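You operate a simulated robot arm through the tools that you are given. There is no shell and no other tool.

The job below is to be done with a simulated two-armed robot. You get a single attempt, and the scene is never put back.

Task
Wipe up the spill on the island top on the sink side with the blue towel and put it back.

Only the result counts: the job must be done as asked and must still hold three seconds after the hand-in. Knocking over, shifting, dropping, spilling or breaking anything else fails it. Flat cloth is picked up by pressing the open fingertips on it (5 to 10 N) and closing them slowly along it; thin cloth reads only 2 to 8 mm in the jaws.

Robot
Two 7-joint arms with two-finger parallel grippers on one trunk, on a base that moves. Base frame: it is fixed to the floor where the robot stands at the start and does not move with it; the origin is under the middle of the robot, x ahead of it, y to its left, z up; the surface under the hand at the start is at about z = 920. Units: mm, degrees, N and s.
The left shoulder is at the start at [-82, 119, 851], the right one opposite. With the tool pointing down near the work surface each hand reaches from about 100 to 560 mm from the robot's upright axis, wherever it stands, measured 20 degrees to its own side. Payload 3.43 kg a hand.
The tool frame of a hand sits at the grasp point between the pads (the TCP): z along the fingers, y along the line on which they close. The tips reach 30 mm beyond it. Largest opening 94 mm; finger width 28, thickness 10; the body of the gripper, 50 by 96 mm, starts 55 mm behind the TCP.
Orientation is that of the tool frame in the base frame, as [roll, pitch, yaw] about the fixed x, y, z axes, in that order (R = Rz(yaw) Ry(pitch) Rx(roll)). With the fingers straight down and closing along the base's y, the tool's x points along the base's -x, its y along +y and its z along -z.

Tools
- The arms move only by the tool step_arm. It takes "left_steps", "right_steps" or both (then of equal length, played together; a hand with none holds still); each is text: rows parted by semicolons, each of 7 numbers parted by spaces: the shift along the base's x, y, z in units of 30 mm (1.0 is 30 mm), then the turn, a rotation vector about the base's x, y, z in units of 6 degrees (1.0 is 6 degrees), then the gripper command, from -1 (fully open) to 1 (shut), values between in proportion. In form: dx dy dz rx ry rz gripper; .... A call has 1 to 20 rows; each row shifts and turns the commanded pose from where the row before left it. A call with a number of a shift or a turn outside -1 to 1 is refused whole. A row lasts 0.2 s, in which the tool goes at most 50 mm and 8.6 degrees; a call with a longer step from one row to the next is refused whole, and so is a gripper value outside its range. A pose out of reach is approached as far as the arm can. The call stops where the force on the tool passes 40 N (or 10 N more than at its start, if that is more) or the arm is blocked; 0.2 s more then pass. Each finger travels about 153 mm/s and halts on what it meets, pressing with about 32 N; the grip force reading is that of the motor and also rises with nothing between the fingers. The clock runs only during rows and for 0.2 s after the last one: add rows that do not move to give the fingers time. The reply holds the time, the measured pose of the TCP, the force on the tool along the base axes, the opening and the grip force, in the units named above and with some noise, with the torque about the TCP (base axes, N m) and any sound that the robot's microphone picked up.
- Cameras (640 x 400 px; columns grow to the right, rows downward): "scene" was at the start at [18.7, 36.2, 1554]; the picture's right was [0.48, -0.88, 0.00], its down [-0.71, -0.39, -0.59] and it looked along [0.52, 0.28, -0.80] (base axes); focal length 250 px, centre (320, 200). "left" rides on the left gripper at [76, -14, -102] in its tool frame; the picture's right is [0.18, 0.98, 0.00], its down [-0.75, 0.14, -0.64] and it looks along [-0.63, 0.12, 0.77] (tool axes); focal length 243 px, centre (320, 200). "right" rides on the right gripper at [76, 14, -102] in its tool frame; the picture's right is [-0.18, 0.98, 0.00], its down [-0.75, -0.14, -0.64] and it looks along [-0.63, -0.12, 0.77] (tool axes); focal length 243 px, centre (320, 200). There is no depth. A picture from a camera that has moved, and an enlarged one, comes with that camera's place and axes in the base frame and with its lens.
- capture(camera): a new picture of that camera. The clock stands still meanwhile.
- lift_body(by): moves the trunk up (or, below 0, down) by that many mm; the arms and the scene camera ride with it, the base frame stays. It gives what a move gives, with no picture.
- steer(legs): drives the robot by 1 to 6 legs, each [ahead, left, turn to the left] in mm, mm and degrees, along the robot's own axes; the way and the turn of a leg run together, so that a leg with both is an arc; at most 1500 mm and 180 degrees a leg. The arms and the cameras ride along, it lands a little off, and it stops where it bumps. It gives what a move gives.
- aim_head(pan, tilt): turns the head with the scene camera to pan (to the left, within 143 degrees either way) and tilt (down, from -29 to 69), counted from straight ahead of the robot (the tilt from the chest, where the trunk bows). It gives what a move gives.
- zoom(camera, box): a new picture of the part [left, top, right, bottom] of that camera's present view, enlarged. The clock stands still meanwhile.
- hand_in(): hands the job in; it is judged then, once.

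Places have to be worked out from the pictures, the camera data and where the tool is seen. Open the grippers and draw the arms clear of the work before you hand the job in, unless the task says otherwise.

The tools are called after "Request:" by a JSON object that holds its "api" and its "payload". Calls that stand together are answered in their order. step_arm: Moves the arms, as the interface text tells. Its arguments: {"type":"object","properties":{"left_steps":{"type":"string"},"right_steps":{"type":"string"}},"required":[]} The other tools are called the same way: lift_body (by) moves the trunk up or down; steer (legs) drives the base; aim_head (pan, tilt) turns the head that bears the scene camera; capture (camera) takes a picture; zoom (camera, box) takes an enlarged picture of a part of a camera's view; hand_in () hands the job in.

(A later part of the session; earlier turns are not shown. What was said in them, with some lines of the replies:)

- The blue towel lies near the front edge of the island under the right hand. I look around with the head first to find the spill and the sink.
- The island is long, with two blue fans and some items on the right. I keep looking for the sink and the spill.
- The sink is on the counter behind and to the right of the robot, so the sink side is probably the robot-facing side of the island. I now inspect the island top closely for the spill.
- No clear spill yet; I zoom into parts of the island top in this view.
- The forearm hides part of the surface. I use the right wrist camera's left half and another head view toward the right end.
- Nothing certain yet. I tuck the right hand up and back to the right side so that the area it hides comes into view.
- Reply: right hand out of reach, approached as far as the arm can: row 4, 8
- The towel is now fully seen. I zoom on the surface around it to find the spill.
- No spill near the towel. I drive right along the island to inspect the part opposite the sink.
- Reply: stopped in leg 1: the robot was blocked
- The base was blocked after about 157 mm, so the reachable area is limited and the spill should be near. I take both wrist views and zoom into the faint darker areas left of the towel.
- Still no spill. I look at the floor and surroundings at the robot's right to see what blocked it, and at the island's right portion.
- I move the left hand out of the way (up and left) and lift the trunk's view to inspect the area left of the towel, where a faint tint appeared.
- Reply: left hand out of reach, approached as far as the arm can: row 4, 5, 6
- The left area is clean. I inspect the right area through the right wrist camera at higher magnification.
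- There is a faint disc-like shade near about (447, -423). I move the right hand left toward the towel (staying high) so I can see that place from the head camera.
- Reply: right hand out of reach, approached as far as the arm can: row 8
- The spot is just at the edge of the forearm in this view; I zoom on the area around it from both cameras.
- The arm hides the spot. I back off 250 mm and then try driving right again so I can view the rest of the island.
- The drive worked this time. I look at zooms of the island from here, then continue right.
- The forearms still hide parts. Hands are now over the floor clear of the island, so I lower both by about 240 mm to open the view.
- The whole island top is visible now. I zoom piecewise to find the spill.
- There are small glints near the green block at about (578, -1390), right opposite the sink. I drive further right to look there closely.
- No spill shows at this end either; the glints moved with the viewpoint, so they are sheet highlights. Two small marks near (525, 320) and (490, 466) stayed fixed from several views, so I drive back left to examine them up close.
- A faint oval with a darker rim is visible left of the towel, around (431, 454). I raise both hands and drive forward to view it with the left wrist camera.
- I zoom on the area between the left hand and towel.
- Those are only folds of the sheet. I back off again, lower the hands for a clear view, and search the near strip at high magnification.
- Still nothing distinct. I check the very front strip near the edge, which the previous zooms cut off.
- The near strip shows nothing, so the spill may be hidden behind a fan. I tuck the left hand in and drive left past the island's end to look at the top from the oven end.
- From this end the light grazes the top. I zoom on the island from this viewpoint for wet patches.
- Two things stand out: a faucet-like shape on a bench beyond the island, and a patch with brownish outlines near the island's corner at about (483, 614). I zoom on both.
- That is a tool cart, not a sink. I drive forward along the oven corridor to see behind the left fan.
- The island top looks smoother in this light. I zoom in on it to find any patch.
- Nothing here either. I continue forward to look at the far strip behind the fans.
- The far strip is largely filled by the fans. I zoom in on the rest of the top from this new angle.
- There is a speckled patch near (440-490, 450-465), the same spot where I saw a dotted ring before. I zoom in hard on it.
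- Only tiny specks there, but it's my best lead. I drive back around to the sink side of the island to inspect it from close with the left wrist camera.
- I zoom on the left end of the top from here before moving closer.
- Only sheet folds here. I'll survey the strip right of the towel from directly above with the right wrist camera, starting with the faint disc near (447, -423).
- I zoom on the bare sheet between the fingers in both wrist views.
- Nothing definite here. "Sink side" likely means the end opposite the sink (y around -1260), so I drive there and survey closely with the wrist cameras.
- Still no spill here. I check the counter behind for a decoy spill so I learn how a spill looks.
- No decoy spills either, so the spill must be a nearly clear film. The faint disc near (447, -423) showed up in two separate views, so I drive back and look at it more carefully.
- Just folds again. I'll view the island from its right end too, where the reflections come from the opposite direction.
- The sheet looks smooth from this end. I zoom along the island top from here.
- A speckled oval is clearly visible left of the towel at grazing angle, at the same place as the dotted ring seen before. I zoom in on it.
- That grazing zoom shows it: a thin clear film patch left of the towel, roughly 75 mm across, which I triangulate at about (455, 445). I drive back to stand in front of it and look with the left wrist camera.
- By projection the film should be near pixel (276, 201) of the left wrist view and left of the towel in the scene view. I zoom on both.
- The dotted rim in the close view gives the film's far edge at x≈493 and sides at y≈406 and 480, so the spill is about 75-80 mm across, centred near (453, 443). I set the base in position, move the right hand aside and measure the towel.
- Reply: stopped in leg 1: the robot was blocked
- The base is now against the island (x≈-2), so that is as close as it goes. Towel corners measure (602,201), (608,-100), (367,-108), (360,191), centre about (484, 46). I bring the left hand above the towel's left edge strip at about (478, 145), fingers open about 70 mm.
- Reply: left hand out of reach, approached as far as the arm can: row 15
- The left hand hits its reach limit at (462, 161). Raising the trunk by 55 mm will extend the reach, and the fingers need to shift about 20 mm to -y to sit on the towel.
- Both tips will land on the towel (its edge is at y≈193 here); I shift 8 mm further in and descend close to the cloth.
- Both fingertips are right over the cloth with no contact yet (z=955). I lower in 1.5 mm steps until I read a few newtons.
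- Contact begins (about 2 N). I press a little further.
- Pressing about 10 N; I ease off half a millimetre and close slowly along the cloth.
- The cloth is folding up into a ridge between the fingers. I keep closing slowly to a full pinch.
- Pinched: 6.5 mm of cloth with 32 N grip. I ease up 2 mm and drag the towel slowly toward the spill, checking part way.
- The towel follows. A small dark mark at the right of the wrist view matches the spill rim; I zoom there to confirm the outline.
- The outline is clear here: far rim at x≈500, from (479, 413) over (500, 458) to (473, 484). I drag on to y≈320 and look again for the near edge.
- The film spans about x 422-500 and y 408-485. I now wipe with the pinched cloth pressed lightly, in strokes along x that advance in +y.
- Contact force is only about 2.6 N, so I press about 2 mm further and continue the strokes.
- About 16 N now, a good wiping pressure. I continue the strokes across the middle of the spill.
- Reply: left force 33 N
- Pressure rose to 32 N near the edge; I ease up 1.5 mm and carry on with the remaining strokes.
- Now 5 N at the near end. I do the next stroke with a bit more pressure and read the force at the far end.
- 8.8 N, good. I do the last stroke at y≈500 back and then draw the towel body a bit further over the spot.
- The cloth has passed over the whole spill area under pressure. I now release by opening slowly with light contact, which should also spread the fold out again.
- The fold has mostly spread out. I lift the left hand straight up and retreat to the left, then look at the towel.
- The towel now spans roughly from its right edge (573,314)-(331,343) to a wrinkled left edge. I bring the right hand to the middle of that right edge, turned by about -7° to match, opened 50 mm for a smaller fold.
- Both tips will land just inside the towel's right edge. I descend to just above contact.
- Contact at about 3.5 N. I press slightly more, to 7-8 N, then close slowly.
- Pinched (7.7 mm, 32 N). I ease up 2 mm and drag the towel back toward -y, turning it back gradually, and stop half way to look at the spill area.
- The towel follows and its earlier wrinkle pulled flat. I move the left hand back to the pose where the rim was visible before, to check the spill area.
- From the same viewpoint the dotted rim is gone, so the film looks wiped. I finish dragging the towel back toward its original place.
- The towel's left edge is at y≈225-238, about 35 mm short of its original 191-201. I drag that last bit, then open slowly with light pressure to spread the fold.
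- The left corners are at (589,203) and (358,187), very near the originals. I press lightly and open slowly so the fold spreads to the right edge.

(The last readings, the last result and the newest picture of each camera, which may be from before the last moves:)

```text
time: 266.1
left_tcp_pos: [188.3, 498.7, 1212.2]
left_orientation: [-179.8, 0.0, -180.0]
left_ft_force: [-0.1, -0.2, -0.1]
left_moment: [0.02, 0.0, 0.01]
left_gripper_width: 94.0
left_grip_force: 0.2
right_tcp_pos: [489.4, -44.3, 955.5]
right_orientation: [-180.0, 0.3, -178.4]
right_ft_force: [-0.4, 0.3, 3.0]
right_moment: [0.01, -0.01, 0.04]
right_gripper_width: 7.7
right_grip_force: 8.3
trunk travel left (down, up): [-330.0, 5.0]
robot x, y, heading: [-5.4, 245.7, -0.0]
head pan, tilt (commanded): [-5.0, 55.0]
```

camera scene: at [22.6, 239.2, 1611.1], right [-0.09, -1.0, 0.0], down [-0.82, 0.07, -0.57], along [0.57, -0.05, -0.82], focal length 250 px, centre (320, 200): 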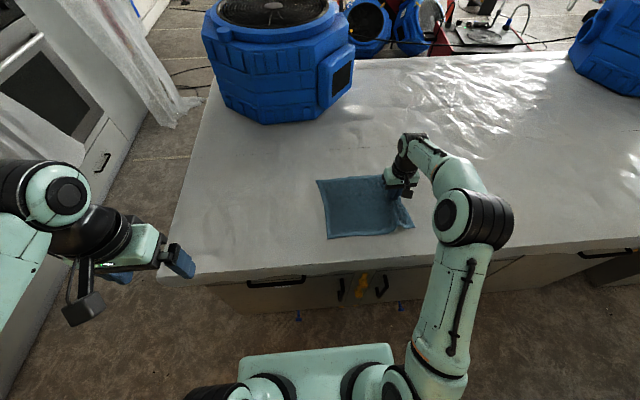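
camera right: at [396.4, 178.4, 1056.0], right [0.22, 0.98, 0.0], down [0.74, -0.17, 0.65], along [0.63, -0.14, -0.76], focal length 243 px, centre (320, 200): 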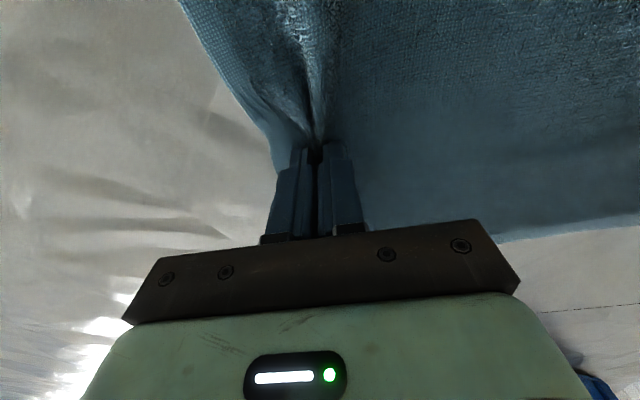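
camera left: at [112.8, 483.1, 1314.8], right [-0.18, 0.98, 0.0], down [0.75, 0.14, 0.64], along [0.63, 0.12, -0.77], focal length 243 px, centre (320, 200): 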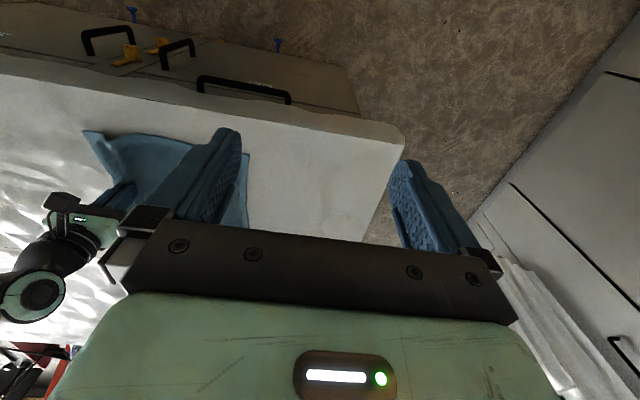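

Contact is about 3 N. I press 1 mm more and open while shifting to -y, so that only the outer finger draws the cloth outward.

Request:
{"api": "step_arm", "payload": {"right_steps": "0 0 -0.03 0 0 0 0.75; 0 -0.1 0 0 0 0 0.65; 0 -0.1 0 0 0 0 0.55; 0 -0.1 0 0 0 0 0.45; 0 -0.1 0 0 0 0 0.35; 0 -0.1 0 0 0 0 0.25; 0 -0.1 0 0 0 0 0.15; 0 -0.1 0 0 0 0 0.05; 0 -0.1 0 0 0 0 -0.05; 0 -0.1 0 0 0 0 -0.15; 0 -0.1 0 0 0 0 -0.25; 0 0 0 0 0 0 -0.25"}}

Request:
{"api": "capture", "payload": {"camera": "right"}}

```text
time: 268.7
left_tcp_pos: [189.5, 500.0, 1212.2]
left_orientation: [-179.9, 0.1, -180.0]
left_ft_force: [0.8, -0.1, 0.4]
left_moment: [-0.02, 0.0, 0.0]
left_gripper_width: 94.2
left_grip_force: 0.1
right_tcp_pos: [488.6, -77.6, 953.3]
right_orientation: [-179.9, 0.1, -178.5]
right_ft_force: [-1.3, 1.5, 4.3]
right_moment: [0.04, 0.05, 0.0]
right_gripper_width: 57.1
right_grip_force: 0.0
trunk travel left (down, up): [-330.0, 5.0]
robot x, y, heading: [-2.7, 245.3, 0.3]
head pan, tilt (commanded): [-5.0, 55.0]
```

```text
taken
camera right: at [412.5, -64.7, 1055.6], right [0.16, 0.99, 0.0], down [0.75, -0.12, 0.64], along [0.64, -0.1, -0.76], focal length 243 px, centre (320, 200)
```

right: 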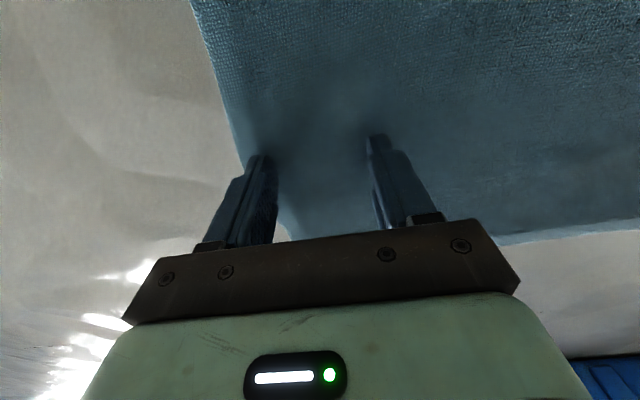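

The fold looks spread flat. I lift the right hand straight up and retreat, then check the towel from above.

Request:
{"api": "step_arm", "payload": {"right_steps": "0 0 0.3 0 0 0 -0.25; 0 0 0.8 0 0 0 -0.25; 0 0 1 0 0 0 -0.25; 0 0 1 0 0 0 -0.25; -0.3 -0.2 1 0 0 0 -0.25; -0.8 -0.2 0.8 0 0 0 -0.25; -1 -0.2 0.8 0 0 0 -0.25; -1 -0.2 0.6 0 0 0 -0.25; -1 -0.2 0.6 0 0 0 -0.25; -1 -0.2 0.5 0 0 0 -0.25; -1 -0.2 0.4 0 0 0 -0.25; -1 -0.2 0.4 0 0 0 -0.25; 0 0 0 0 0 0 -0.5"}}

Request:
{"api": "capture", "payload": {"camera": "scene"}}

Request:
{"api": "zoom", "payload": {"camera": "scene", "box": [270, 120, 510, 270]}}

```text
time: 271.5
left_tcp_pos: [189.5, 498.6, 1212.4]
left_orientation: [-179.9, -0.1, 180.0]
left_ft_force: [0.1, 0.0, -0.2]
left_moment: [0.0, -0.02, 0.05]
left_gripper_width: 94.0
left_grip_force: 0.0
right_tcp_pos: [273.4, -125.7, 1200.9]
right_orientation: [-179.9, 0.1, -178.5]
right_ft_force: [0.4, 0.6, -0.1]
right_moment: [0.01, 0.01, 0.0]
right_gripper_width: 70.5
right_grip_force: 0.1
trunk travel left (down, up): [-330.0, 5.0]
robot x, y, heading: [-4.1, 243.6, 0.1]
head pan, tilt (commanded): [-5.0, 55.0]
```

```text
taken
camera scene: at [23.3, 239.3, 1611.1], right [-0.09, -1.0, 0.0], down [-0.82, 0.07, -0.57], along [0.57, -0.05, -0.82], focal length 250 px, centre (320, 200)
```

scene: 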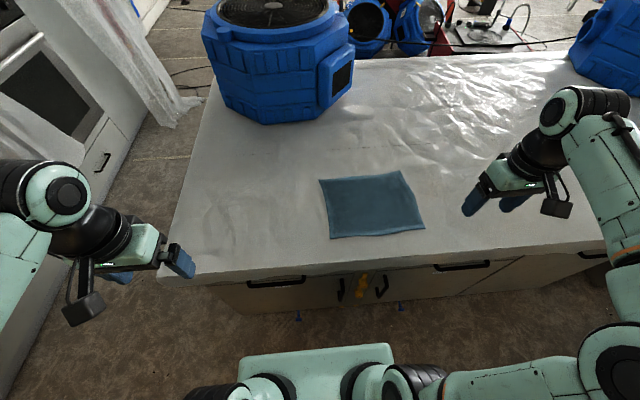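

```text
2.67 times, centred on (390, 195) of scene
camera zoom: at [23.3, 239.3, 1611.1], right [-0.09, -1.0, 0.0], down [-0.82, 0.07, -0.57], along [0.57, -0.05, -0.82], focal length 668 px, centre (133, 213)
```

zoom: 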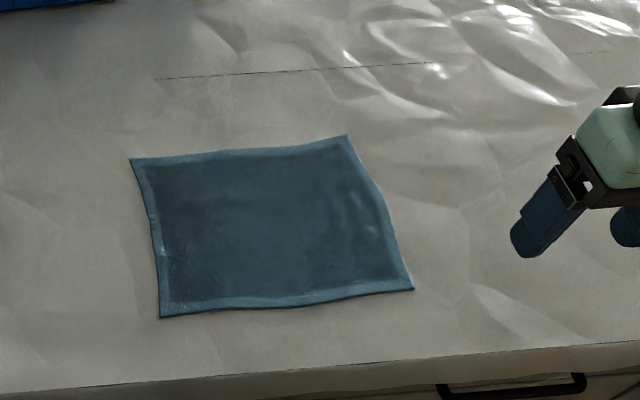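

The towel lies flat with corners within about 10 mm of the original ones. I now verify the spill spot up close with the left wrist camera from the low pose that showed the rim best.

Request:
{"api": "step_arm", "payload": {"left_steps": "0.75 -0.67 -0.5 0 0 0 -1; 0.75 -0.67 -0.6 0 0 0 -1; 0.75 -0.67 -0.6 0 0 0 -1; 0.75 -0.67 -0.6 0 0 0 -1; 0.75 -0.67 -0.6 0 0 0 -1; 0.75 -0.67 -0.6 0 0 0 -1; 0.75 -0.67 -0.6 0 0 0 -1; 0.75 -0.67 -0.6 0 0 0 -1; 0.75 -0.67 -0.6 0 0 0 -1; 0.75 -0.67 -0.6 0 0 0 -1; 0.75 -0.67 -0.6 0 0 0 -1; 0.75 -0.67 -0.6 0 0 0 -1; 0 0 0 0 0 0 -1; 0 0 0 0 0 0 -1"}}

Request:
{"api": "capture", "payload": {"camera": "left"}}

Request:
{"api": "zoom", "payload": {"camera": "left", "box": [460, 90, 640, 260]}}

Request:
{"api": "zoom", "payload": {"camera": "left", "box": [500, 150, 620, 225]}}

```text
time: 274.5
left_tcp_pos: [461.0, 257.2, 999.2]
left_orientation: [-180.0, -0.1, -179.9]
left_ft_force: [0.3, 0.5, -0.8]
left_moment: [0.01, 0.01, -0.03]
left_gripper_width: 94.1
left_grip_force: 0.0
right_tcp_pos: [274.7, -125.6, 1200.9]
right_orientation: [-179.9, 0.3, -178.5]
right_ft_force: [0.3, 0.4, -0.5]
right_moment: [0.01, -0.01, -0.02]
right_gripper_width: 70.5
right_grip_force: 0.1
trunk travel left (down, up): [-330.0, 5.0]
robot x, y, heading: [-5.8, 244.2, 0.1]
head pan, tilt (commanded): [-5.0, 55.0]
```

```text
taken
camera left: at [385.7, 240.6, 1101.9], right [-0.18, 0.98, 0.0], down [0.75, 0.14, 0.64], along [0.63, 0.12, -0.77], focal length 243 px, centre (320, 200)
```

left: 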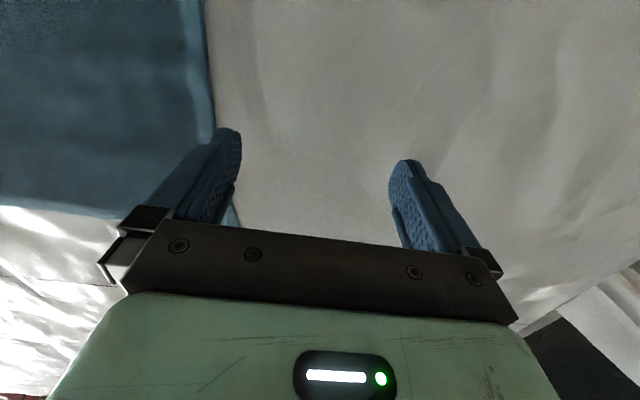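

```text
2.35 times, centred on (550, 175) of left
camera zoom: at [385.7, 240.6, 1101.9], right [-0.18, 0.98, 0.0], down [0.75, 0.14, 0.64], along [0.63, 0.12, -0.77], focal length 571 px, centre (-221, 259)
```

zoom: 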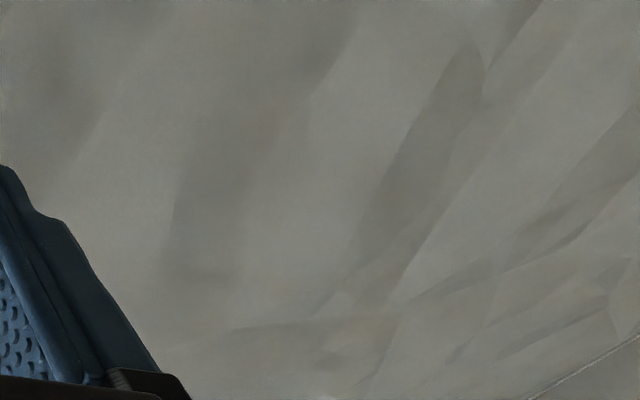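

```text
5.33 times, centred on (560, 188) of left
camera zoom: at [385.7, 240.6, 1101.9], right [-0.18, 0.98, 0.0], down [0.75, 0.14, 0.64], along [0.63, 0.12, -0.77], focal length 1294 px, centre (-960, 267)
```

zoom: 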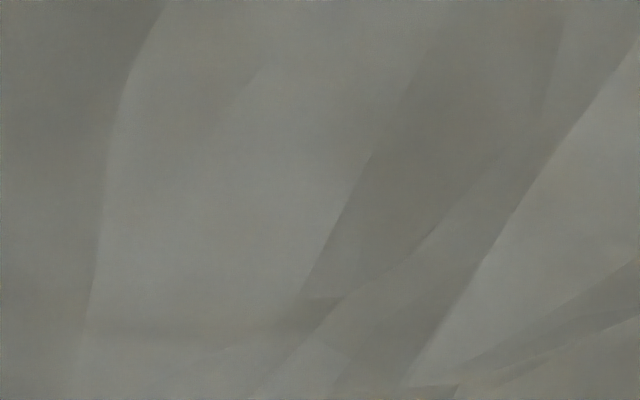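

No rim visible. I lower a little further to match the earlier best viewing pose exactly and look once more.

Request:
{"api": "step_arm", "payload": {"left_steps": "0.15 -0.15 -0.5 0 0 0 -0.8; 0.15 -0.15 -0.6 0 0 0 -0.8; 0 0 0 0 0 0 -0.8"}}

Request:
{"api": "zoom", "payload": {"camera": "left", "box": [500, 130, 640, 270]}}

Request:
{"api": "zoom", "payload": {"camera": "left", "box": [540, 160, 640, 230]}}

```text
time: 275.3
left_tcp_pos: [470.5, 247.5, 966.9]
left_orientation: [-179.9, 0.1, 179.9]
left_ft_force: [0.2, 0.7, 0.7]
left_moment: [0.02, -0.02, 0.01]
left_gripper_width: 84.7
left_grip_force: 0.0
right_tcp_pos: [275.0, -125.9, 1201.0]
right_orientation: [-180.0, 0.2, -178.5]
right_ft_force: [0.6, 0.3, -0.2]
right_moment: [0.01, -0.01, 0.02]
right_gripper_width: 70.6
right_grip_force: 0.0
trunk travel left (down, up): [-330.0, 5.0]
robot x, y, heading: [-2.4, 243.4, -0.1]
head pan, tilt (commanded): [-5.0, 55.0]
```

```text
2.86 times, centred on (570, 200) of left
camera zoom: at [394.9, 231.6, 1069.0], right [-0.18, 0.98, 0.0], down [0.75, 0.14, 0.64], along [0.63, 0.12, -0.77], focal length 693 px, centre (-394, 200)
```

zoom: 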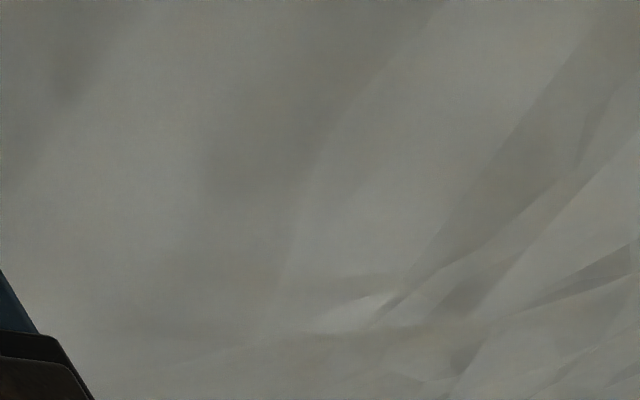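

```text
5.71 times, centred on (590, 195) of left
camera zoom: at [394.9, 231.6, 1069.0], right [-0.18, 0.98, 0.0], down [0.75, 0.14, 0.64], along [0.63, 0.12, -0.77], focal length 1386 px, centre (-1223, 229)
```

zoom: 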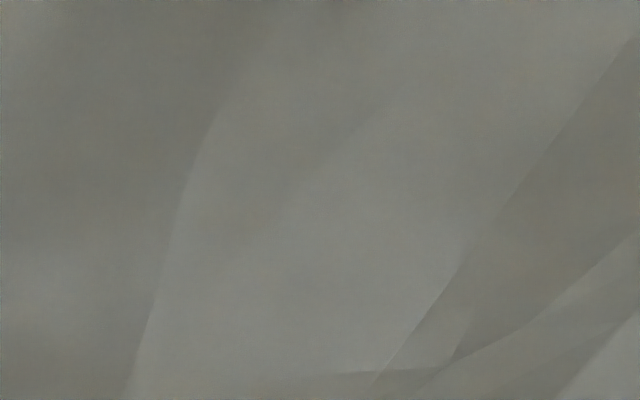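

The film is gone from this view as well. To be thorough I slide the camera left and check the strip up to the island's end for any remaining patch.

Request:
{"api": "step_arm", "payload": {"left_steps": "-0.06 0.66 0.1 0 0 0 -0.8; -0.06 0.66 0.1 0 0 0 -0.8; -0.06 0.66 0 0 0 0 -0.8; -0.06 0.66 0 0 0 0 -0.8; -0.06 0.66 0 0 0 0 -0.8; -0.06 0.66 0 0 0 0 -0.8; -0.06 0.66 0 0 0 0 -0.8; -0.06 0.66 0 0 0 0 -0.8; -0.06 0.66 0 0 0 0 -0.8; 0 0 0 0 0 0 -0.8"}}

Request:
{"api": "capture", "payload": {"camera": "left"}}

Request:
{"api": "zoom", "payload": {"camera": "left", "box": [470, 60, 640, 260]}}

Request:
{"api": "zoom", "payload": {"camera": "left", "box": [230, 60, 400, 240]}}

Request:
{"api": "zoom", "payload": {"camera": "left", "box": [520, 120, 640, 220]}}

```text
time: 277.5
left_tcp_pos: [453.4, 427.3, 973.7]
left_orientation: [-179.9, 0.1, 180.0]
left_ft_force: [-0.4, 0.8, 0.0]
left_moment: [0.01, 0.02, 0.0]
left_gripper_width: 84.6
left_grip_force: 0.1
right_tcp_pos: [275.6, -125.3, 1200.8]
right_orientation: [180.0, 0.3, -178.5]
right_ft_force: [0.5, 0.0, -0.9]
right_moment: [-0.01, -0.02, -0.01]
right_gripper_width: 70.5
right_grip_force: 0.0
trunk travel left (down, up): [-330.0, 5.0]
robot x, y, heading: [-3.6, 244.3, -0.0]
head pan, tilt (commanded): [-5.0, 55.0]
```

```text
taken
camera left: at [377.4, 411.6, 1075.5], right [-0.18, 0.98, 0.0], down [0.75, 0.14, 0.64], along [0.63, 0.12, -0.77], focal length 243 px, centre (320, 200)
```

left: 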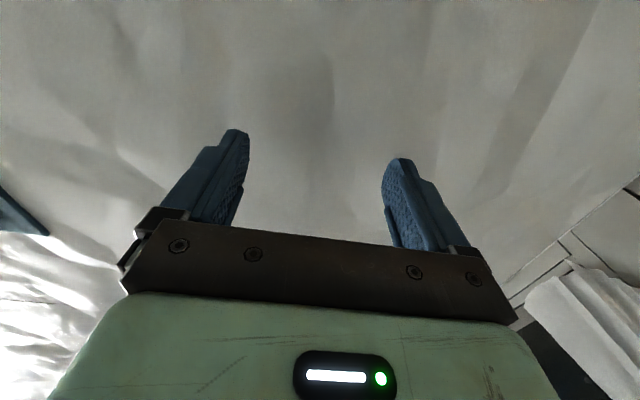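

```text
2.00 times, centred on (555, 160) of left
camera zoom: at [377.4, 411.6, 1075.5], right [-0.18, 0.98, 0.0], down [0.75, 0.14, 0.64], along [0.63, 0.12, -0.77], focal length 485 px, centre (-150, 280)
```

zoom: 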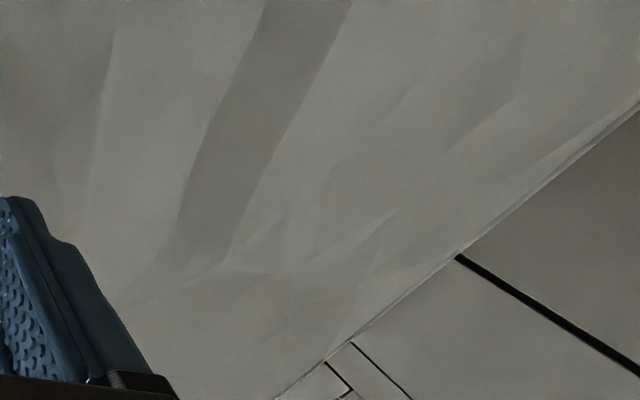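

```text
2.22 times, centred on (315, 150) of left
camera zoom: at [377.4, 411.6, 1075.5], right [-0.18, 0.98, 0.0], down [0.75, 0.14, 0.64], along [0.63, 0.12, -0.77], focal length 539 px, centre (331, 311)
```

zoom: 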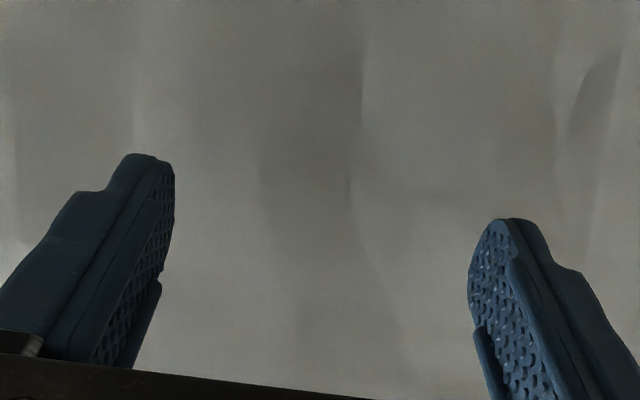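

```text
4.00 times, centred on (580, 170) of left
camera zoom: at [377.4, 411.6, 1075.5], right [-0.18, 0.98, 0.0], down [0.75, 0.14, 0.64], along [0.63, 0.12, -0.77], focal length 970 px, centre (-720, 320)
```

zoom: 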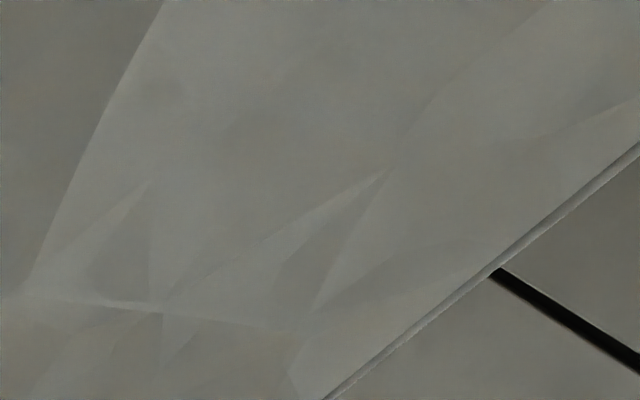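

The spot between the fingers is clean. I retract the left hand, and do a last grazing-angle check of the rest of the top for any second film.

Request:
{"api": "step_arm", "payload": {"left_steps": "0 0 0.6 0 0 0 -1; 0 0 1 0 0 0 -1; -0.5 0.2 1 0 0 0 -1; -1 0.3 0.8 0 0 0 -1; -1 0.3 0.8 0 0 0 -1; -1 0.3 0.8 0 0 0 -1; -1 0.3 0.8 0 0 0 -1; -1 0.3 0.6 0 0 0 -1; -1 0.3 0.5 0 0 0 -1; -1 0 0.4 0 0 0 -1; 0 0 0 0 0 0 -1", "right_steps": "0 0 0 0 0 0 -1; 0 0 0 0 0 0 -1; 0 0 0 0 0 0 -1; 0 0 0 0 0 0 -1; 0 0 0 0 0 0 -1; 0 0 0 0 0 0 -1; 0 0 0 0 0 0 -1; 0 0 0 0 0 0 -1; 0 0 0 0 0 0 -1; 0 0 0 0 0 0 -1; 0 0 0 0 0 0 -1"}}

Request:
{"api": "steer", "payload": {"legs": [[-260, 0, 0]]}}

Request:
{"api": "aim_head", "payload": {"pan": -45, "tilt": 25}}

Request:
{"api": "capture", "payload": {"camera": "scene"}}

```text
time: 279.9
left_tcp_pos: [229.5, 486.7, 1194.9]
left_orientation: [-180.0, 0.0, 180.0]
left_ft_force: [-0.3, 0.1, 0.7]
left_moment: [-0.02, -0.01, 0.04]
left_gripper_width: 93.7
left_grip_force: 0.1
right_tcp_pos: [275.0, -125.6, 1200.1]
right_orientation: [-180.0, 0.2, -178.4]
right_ft_force: [0.1, 0.4, 0.3]
right_moment: [0.01, 0.02, 0.0]
right_gripper_width: 94.0
right_grip_force: 0.0
trunk travel left (down, up): [-330.0, 5.0]
robot x, y, heading: [2.6, 242.6, 0.2]
head pan, tilt (commanded): [-5.0, 55.0]
```

```text
time: 281.7
left_tcp_pos: [-20.1, 486.7, 1194.0]
left_orientation: [-179.9, 0.1, 179.8]
left_ft_force: [0.5, 0.8, -2.0]
left_moment: [-0.02, -0.01, 0.0]
left_gripper_width: 94.2
left_grip_force: 0.0
right_tcp_pos: [23.3, -125.4, 1200.2]
right_orientation: [-179.9, 0.2, -178.6]
right_ft_force: [0.6, -0.5, -0.1]
right_moment: [-0.02, -0.03, 0.02]
right_gripper_width: 94.1
right_grip_force: 0.0
trunk travel left (down, up): [-330.0, 5.0]
robot x, y, heading: [-249.6, 245.5, -0.2]
head pan, tilt (commanded): [-5.0, 55.0]
```

```text
time: 282.8
left_tcp_pos: [-20.3, 485.9, 1193.1]
left_orientation: [-179.9, 0.0, 179.9]
left_ft_force: [-0.5, -0.1, -0.1]
left_moment: [0.0, 0.0, -0.01]
left_gripper_width: 94.0
left_grip_force: 0.0
right_tcp_pos: [22.3, -125.6, 1201.1]
right_orientation: [-180.0, 0.2, -178.7]
right_ft_force: [-1.0, 0.1, -0.3]
right_moment: [0.01, 0.04, 0.01]
right_gripper_width: 94.0
right_grip_force: 0.0
trunk travel left (down, up): [-330.0, 5.0]
robot x, y, heading: [-253.5, 244.5, -0.1]
head pan, tilt (commanded): [-45.0, 25.0]
```

```text
taken
camera scene: at [-234.6, 180.9, 1655.1], right [-0.71, -0.71, 0.0], down [-0.3, 0.3, -0.91], along [0.64, -0.64, -0.42], focal length 250 px, centre (320, 200)
```

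scene: 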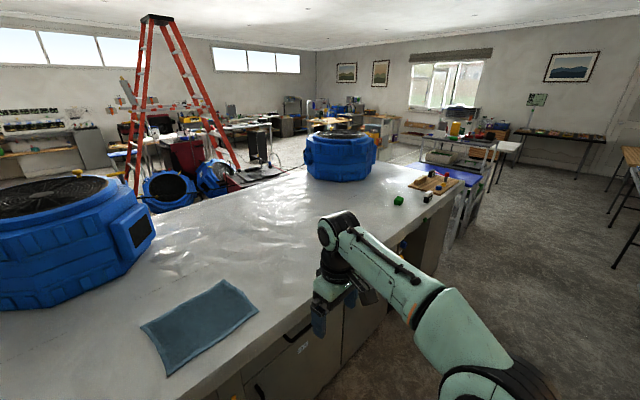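

I zoom along the rest of the top at this flatter angle.

Request:
{"api": "zoom", "payload": {"camera": "scene", "box": [340, 175, 440, 237]}}

Request:
{"api": "zoom", "payload": {"camera": "scene", "box": [220, 190, 340, 265]}}

Request:
{"api": "zoom", "payload": {"camera": "scene", "box": [220, 230, 340, 320]}}

```text
6.40 times, centred on (390, 206) of scene
camera zoom: at [-234.6, 180.9, 1655.1], right [-0.71, -0.71, 0.0], down [-0.3, 0.3, -0.91], along [0.64, -0.64, -0.42], focal length 1602 px, centre (-128, 162)
```

zoom: 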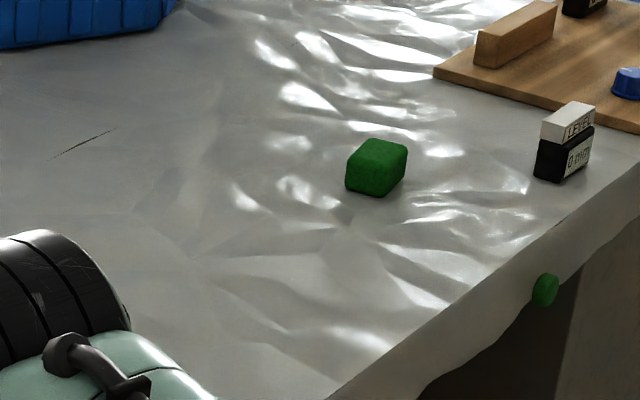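

```text
5.33 times, centred on (280, 228) of scene
camera zoom: at [-234.6, 180.9, 1655.1], right [-0.71, -0.71, 0.0], down [-0.3, 0.3, -0.91], along [0.64, -0.64, -0.42], focal length 1335 px, centre (533, 53)
```

zoom: 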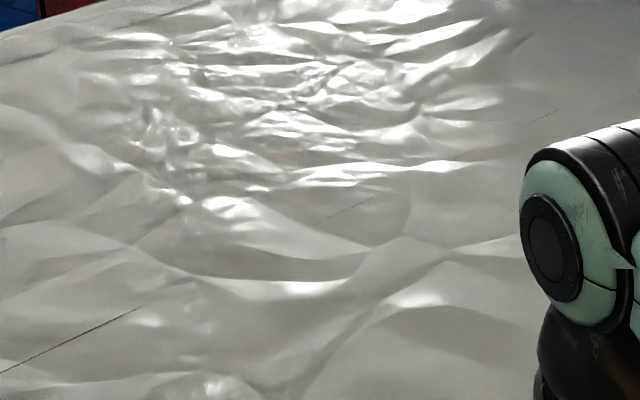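

```text
4.44 times, centred on (280, 275) of scene
camera zoom: at [-234.6, 180.9, 1655.1], right [-0.71, -0.71, 0.0], down [-0.3, 0.3, -0.91], along [0.64, -0.64, -0.42], focal length 1112 px, centre (498, -133)
```

zoom: 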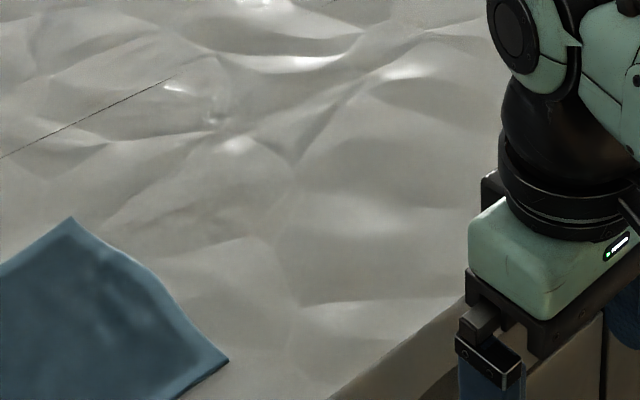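

There's an odd swirl of highlights far across the island near (1020, -466). I zoom in: it may be the other, far-side spill that the task text distinguishes from this one.

Request:
{"api": "zoom", "payload": {"camera": "scene", "box": [232, 203, 272, 228]}}

Request:
{"api": "zoom", "payload": {"camera": "scene", "box": [220, 195, 300, 245]}}

```text
16.00 times, centred on (252, 216) of scene
camera zoom: at [-234.6, 180.9, 1655.1], right [-0.71, -0.71, 0.0], down [-0.3, 0.3, -0.91], along [0.64, -0.64, -0.42], focal length 4005 px, centre (1408, -48)
```

zoom: 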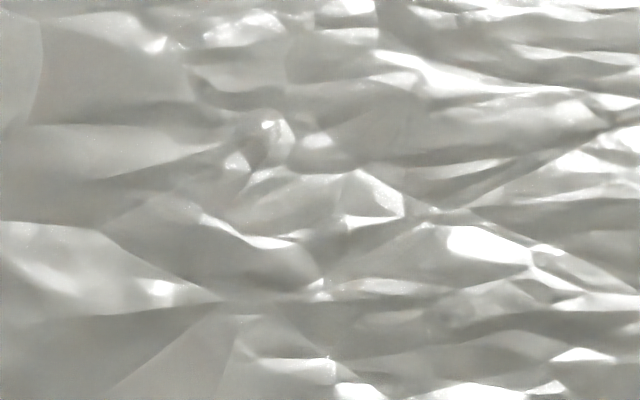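

```text
8.00 times, centred on (260, 220) of scene
camera zoom: at [-234.6, 180.9, 1655.1], right [-0.71, -0.71, 0.0], down [-0.3, 0.3, -0.91], along [0.64, -0.64, -0.42], focal length 2002 px, centre (800, 40)
```

zoom: 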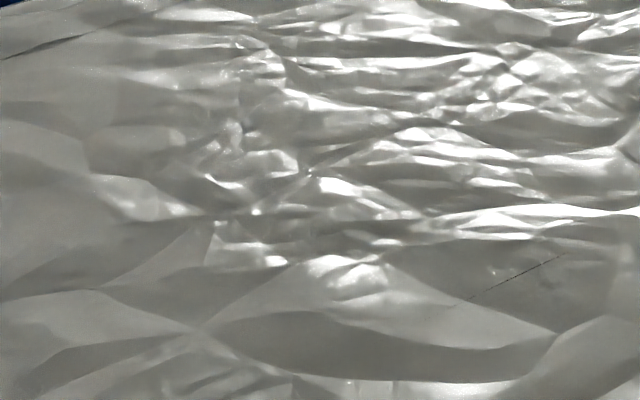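

That is only crumpled sheet. For certainty about the end opposite the sink, I lower the hands (clear of the island) and repeat the grazing view from the right end with nothing in the way.

Request:
{"api": "step_arm", "payload": {"left_steps": "-0.3 0 -1 0 0 0 -1; -0.3 0 -1 0 0 0 -1; 0 0 -1 0 0 0 -1; 0 0 -1 0 0 0 -1; 0 0 -1 0 0 0 -1; 0 0 -1 0 0 0 -1; 0 0 -0.6 0 0 0 -1; 0 0 0 0 0 0 -1", "right_steps": "-0.5 0 -1 0 0 0 -1; -0.5 0 -1 0 0 0 -1; -0.5 0 -1 0 0 0 -1; -0.3 0 -1 0 0 0 -1; 0 0 -1 0 0 0 -1; 0 0 -1 0 0 0 -1; 0 0 -0.6 0 0 0 -1; 0 0 0 0 0 0 -1"}}

Request:
{"api": "steer", "payload": {"legs": [[0, -1500, 0], [0, -1030, 0]]}}

Request:
{"api": "aim_head", "payload": {"pan": 42, "tilt": 30}}

Request:
{"api": "capture", "payload": {"camera": "scene"}}

```text
time: 284.6
left_tcp_pos: [-38.0, 485.6, 995.2]
left_orientation: [-179.9, 0.0, 179.7]
left_ft_force: [-0.8, -0.3, -0.1]
left_moment: [0.01, 0.01, 0.03]
left_gripper_width: 93.9
left_grip_force: 0.1
right_tcp_pos: [-31.4, -122.5, 998.6]
right_orientation: [-180.0, 0.2, -178.8]
right_ft_force: [-0.3, -0.2, -0.6]
right_moment: [0.03, 0.02, 0.05]
right_gripper_width: 94.0
right_grip_force: 0.0
trunk travel left (down, up): [-330.0, 5.0]
robot x, y, heading: [-255.0, 245.1, -0.1]
head pan, tilt (commanded): [-45.0, 25.0]
```

```text
time: 306.4
left_tcp_pos: [-46.9, -1987.4, 995.4]
left_orientation: [-180.0, 0.0, 179.6]
left_ft_force: [-0.2, -0.3, -0.2]
left_moment: [0.03, 0.01, -0.02]
left_gripper_width: 94.1
left_grip_force: 0.1
right_tcp_pos: [-42.9, -2596.5, 1000.2]
right_orientation: [-179.9, 0.3, -179.0]
right_ft_force: [-0.2, 0.8, 0.7]
right_moment: [-0.05, -0.01, 0.02]
right_gripper_width: 94.2
right_grip_force: 0.0
trunk travel left (down, up): [-330.0, 5.0]
robot x, y, heading: [-267.6, -2223.4, -0.6]
head pan, tilt (commanded): [-45.0, 25.0]
```

```text
time: 308.0
left_tcp_pos: [-46.2, -1986.0, 994.6]
left_orientation: [-179.9, 0.1, 179.5]
left_ft_force: [0.0, -0.3, -0.9]
left_moment: [-0.02, -0.04, 0.02]
left_gripper_width: 93.8
left_grip_force: 0.0
right_tcp_pos: [-43.0, -2595.8, 1000.0]
right_orientation: [179.9, 0.2, -179.0]
right_ft_force: [-0.7, 0.2, -0.8]
right_moment: [-0.01, -0.02, 0.0]
right_gripper_width: 94.1
right_grip_force: 0.0
trunk travel left (down, up): [-330.0, 5.0]
robot x, y, heading: [-265.1, -2225.0, -0.6]
head pan, tilt (commanded): [42.0, 30.0]
```

```text
taken
camera scene: at [-242.9, -2164.6, 1647.2], right [0.66, -0.75, 0.0], down [-0.37, -0.33, -0.87], along [0.65, 0.57, -0.5], focal length 250 px, centre (320, 200)
```

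scene: 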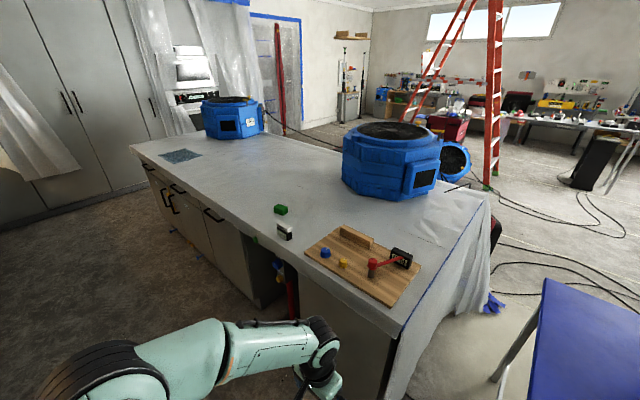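

The whole top is unobstructed now. I zoom along it for any rim.

Request:
{"api": "zoom", "payload": {"camera": "scene", "box": [135, 135, 215, 185]}}

Request:
{"api": "zoom", "payload": {"camera": "scene", "box": [190, 145, 290, 207]}}

Request:
{"api": "zoom", "payload": {"camera": "scene", "box": [240, 170, 360, 245]}}

Request:
{"api": "zoom", "payload": {"camera": "scene", "box": [138, 145, 178, 170]}}

```text
8.00 times, centred on (175, 160) of scene
camera zoom: at [-242.9, -2164.6, 1647.2], right [0.66, -0.75, 0.0], down [-0.37, -0.33, -0.87], along [0.65, 0.57, -0.5], focal length 2002 px, centre (1480, 520)
```

zoom: 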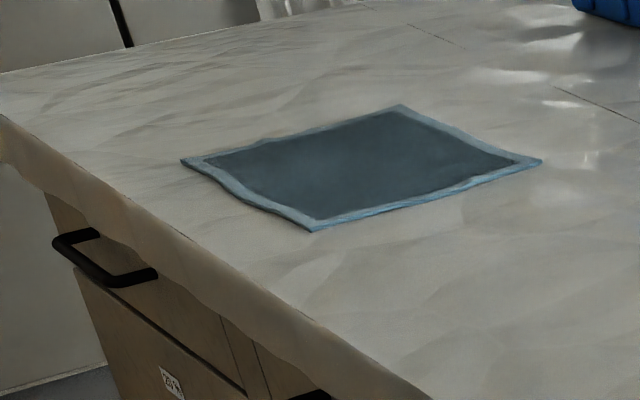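

```text
6.40 times, centred on (240, 176) of scene
camera zoom: at [-242.9, -2164.6, 1647.2], right [0.66, -0.75, 0.0], down [-0.37, -0.33, -0.87], along [0.65, 0.57, -0.5], focal length 1602 px, centre (832, 354)
```

zoom: 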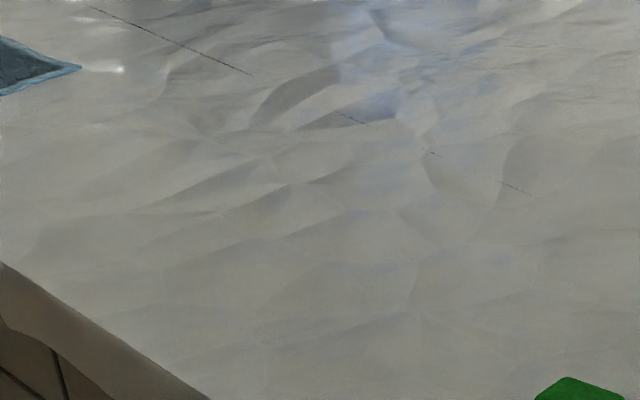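

```text
5.33 times, centred on (300, 208) of scene
camera zoom: at [-242.9, -2164.6, 1647.2], right [0.66, -0.75, 0.0], down [-0.37, -0.33, -0.87], along [0.65, 0.57, -0.5], focal length 1335 px, centre (427, 160)
```

zoom: 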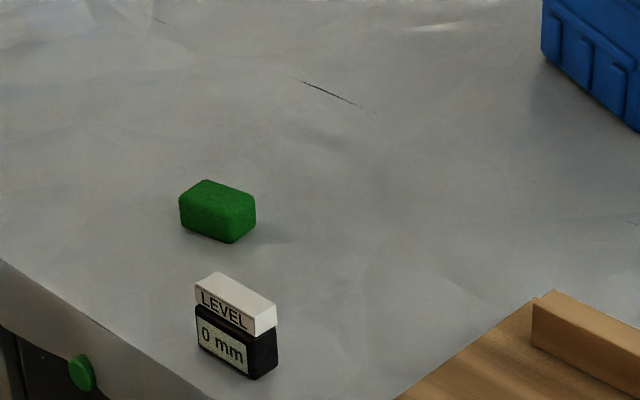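

```text
16.00 times, centred on (158, 158) of scene
camera zoom: at [-242.9, -2164.6, 1647.2], right [0.66, -0.75, 0.0], down [-0.37, -0.33, -0.87], along [0.65, 0.57, -0.5], focal length 4005 px, centre (2912, 880)
```

zoom: 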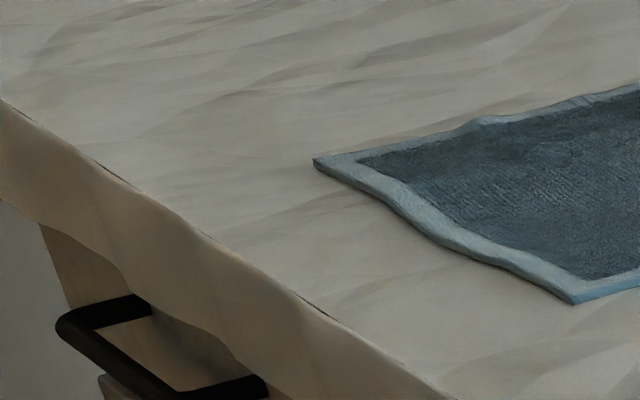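

From the same grazing viewpoint the film left of the towel is gone, no other film shows anywhere on the top, and the towel lies flat in its old place. Grippers are open and the arms are clear, so I hand the job in.

Request:
{"api": "hand_in", "payload": {}}

```text
The job is handed in.
```

I wiped up the spill and put the blue towel back, and the job is handed in.

- **Spill:** it was a thin, nearly clear film about 75–80 mm across, centred near (460, 447), on the side of the island facing the sink. I passed the pinched towel over it in overlapping strokes, mostly with about 5 to 15 N of pressure, and up to 32 N at one point near the front edge. Afterwards its rim was gone from every viewpoint where I had seen it before, including a low-angle view from the right end of the island.
- **Towel:** it lies flat in its old place. I measured its corners within about 15 mm of where they started, with the centre off by about 10 mm.
- **Which spill:** I took "the sink side" to mean the long side facing the sink counter. I checked the rest of the top at a low angle and saw no other film. The strips behind the two fans were never fully in view.
- **Other objects:** I did not see anything else moved or knocked over. The base stopped twice while driving. Once it was against the island front; the other time I could not tell what blocked it.

At hand-in both grippers were open, the arms were clear of the island and the robot was standing off its right end.
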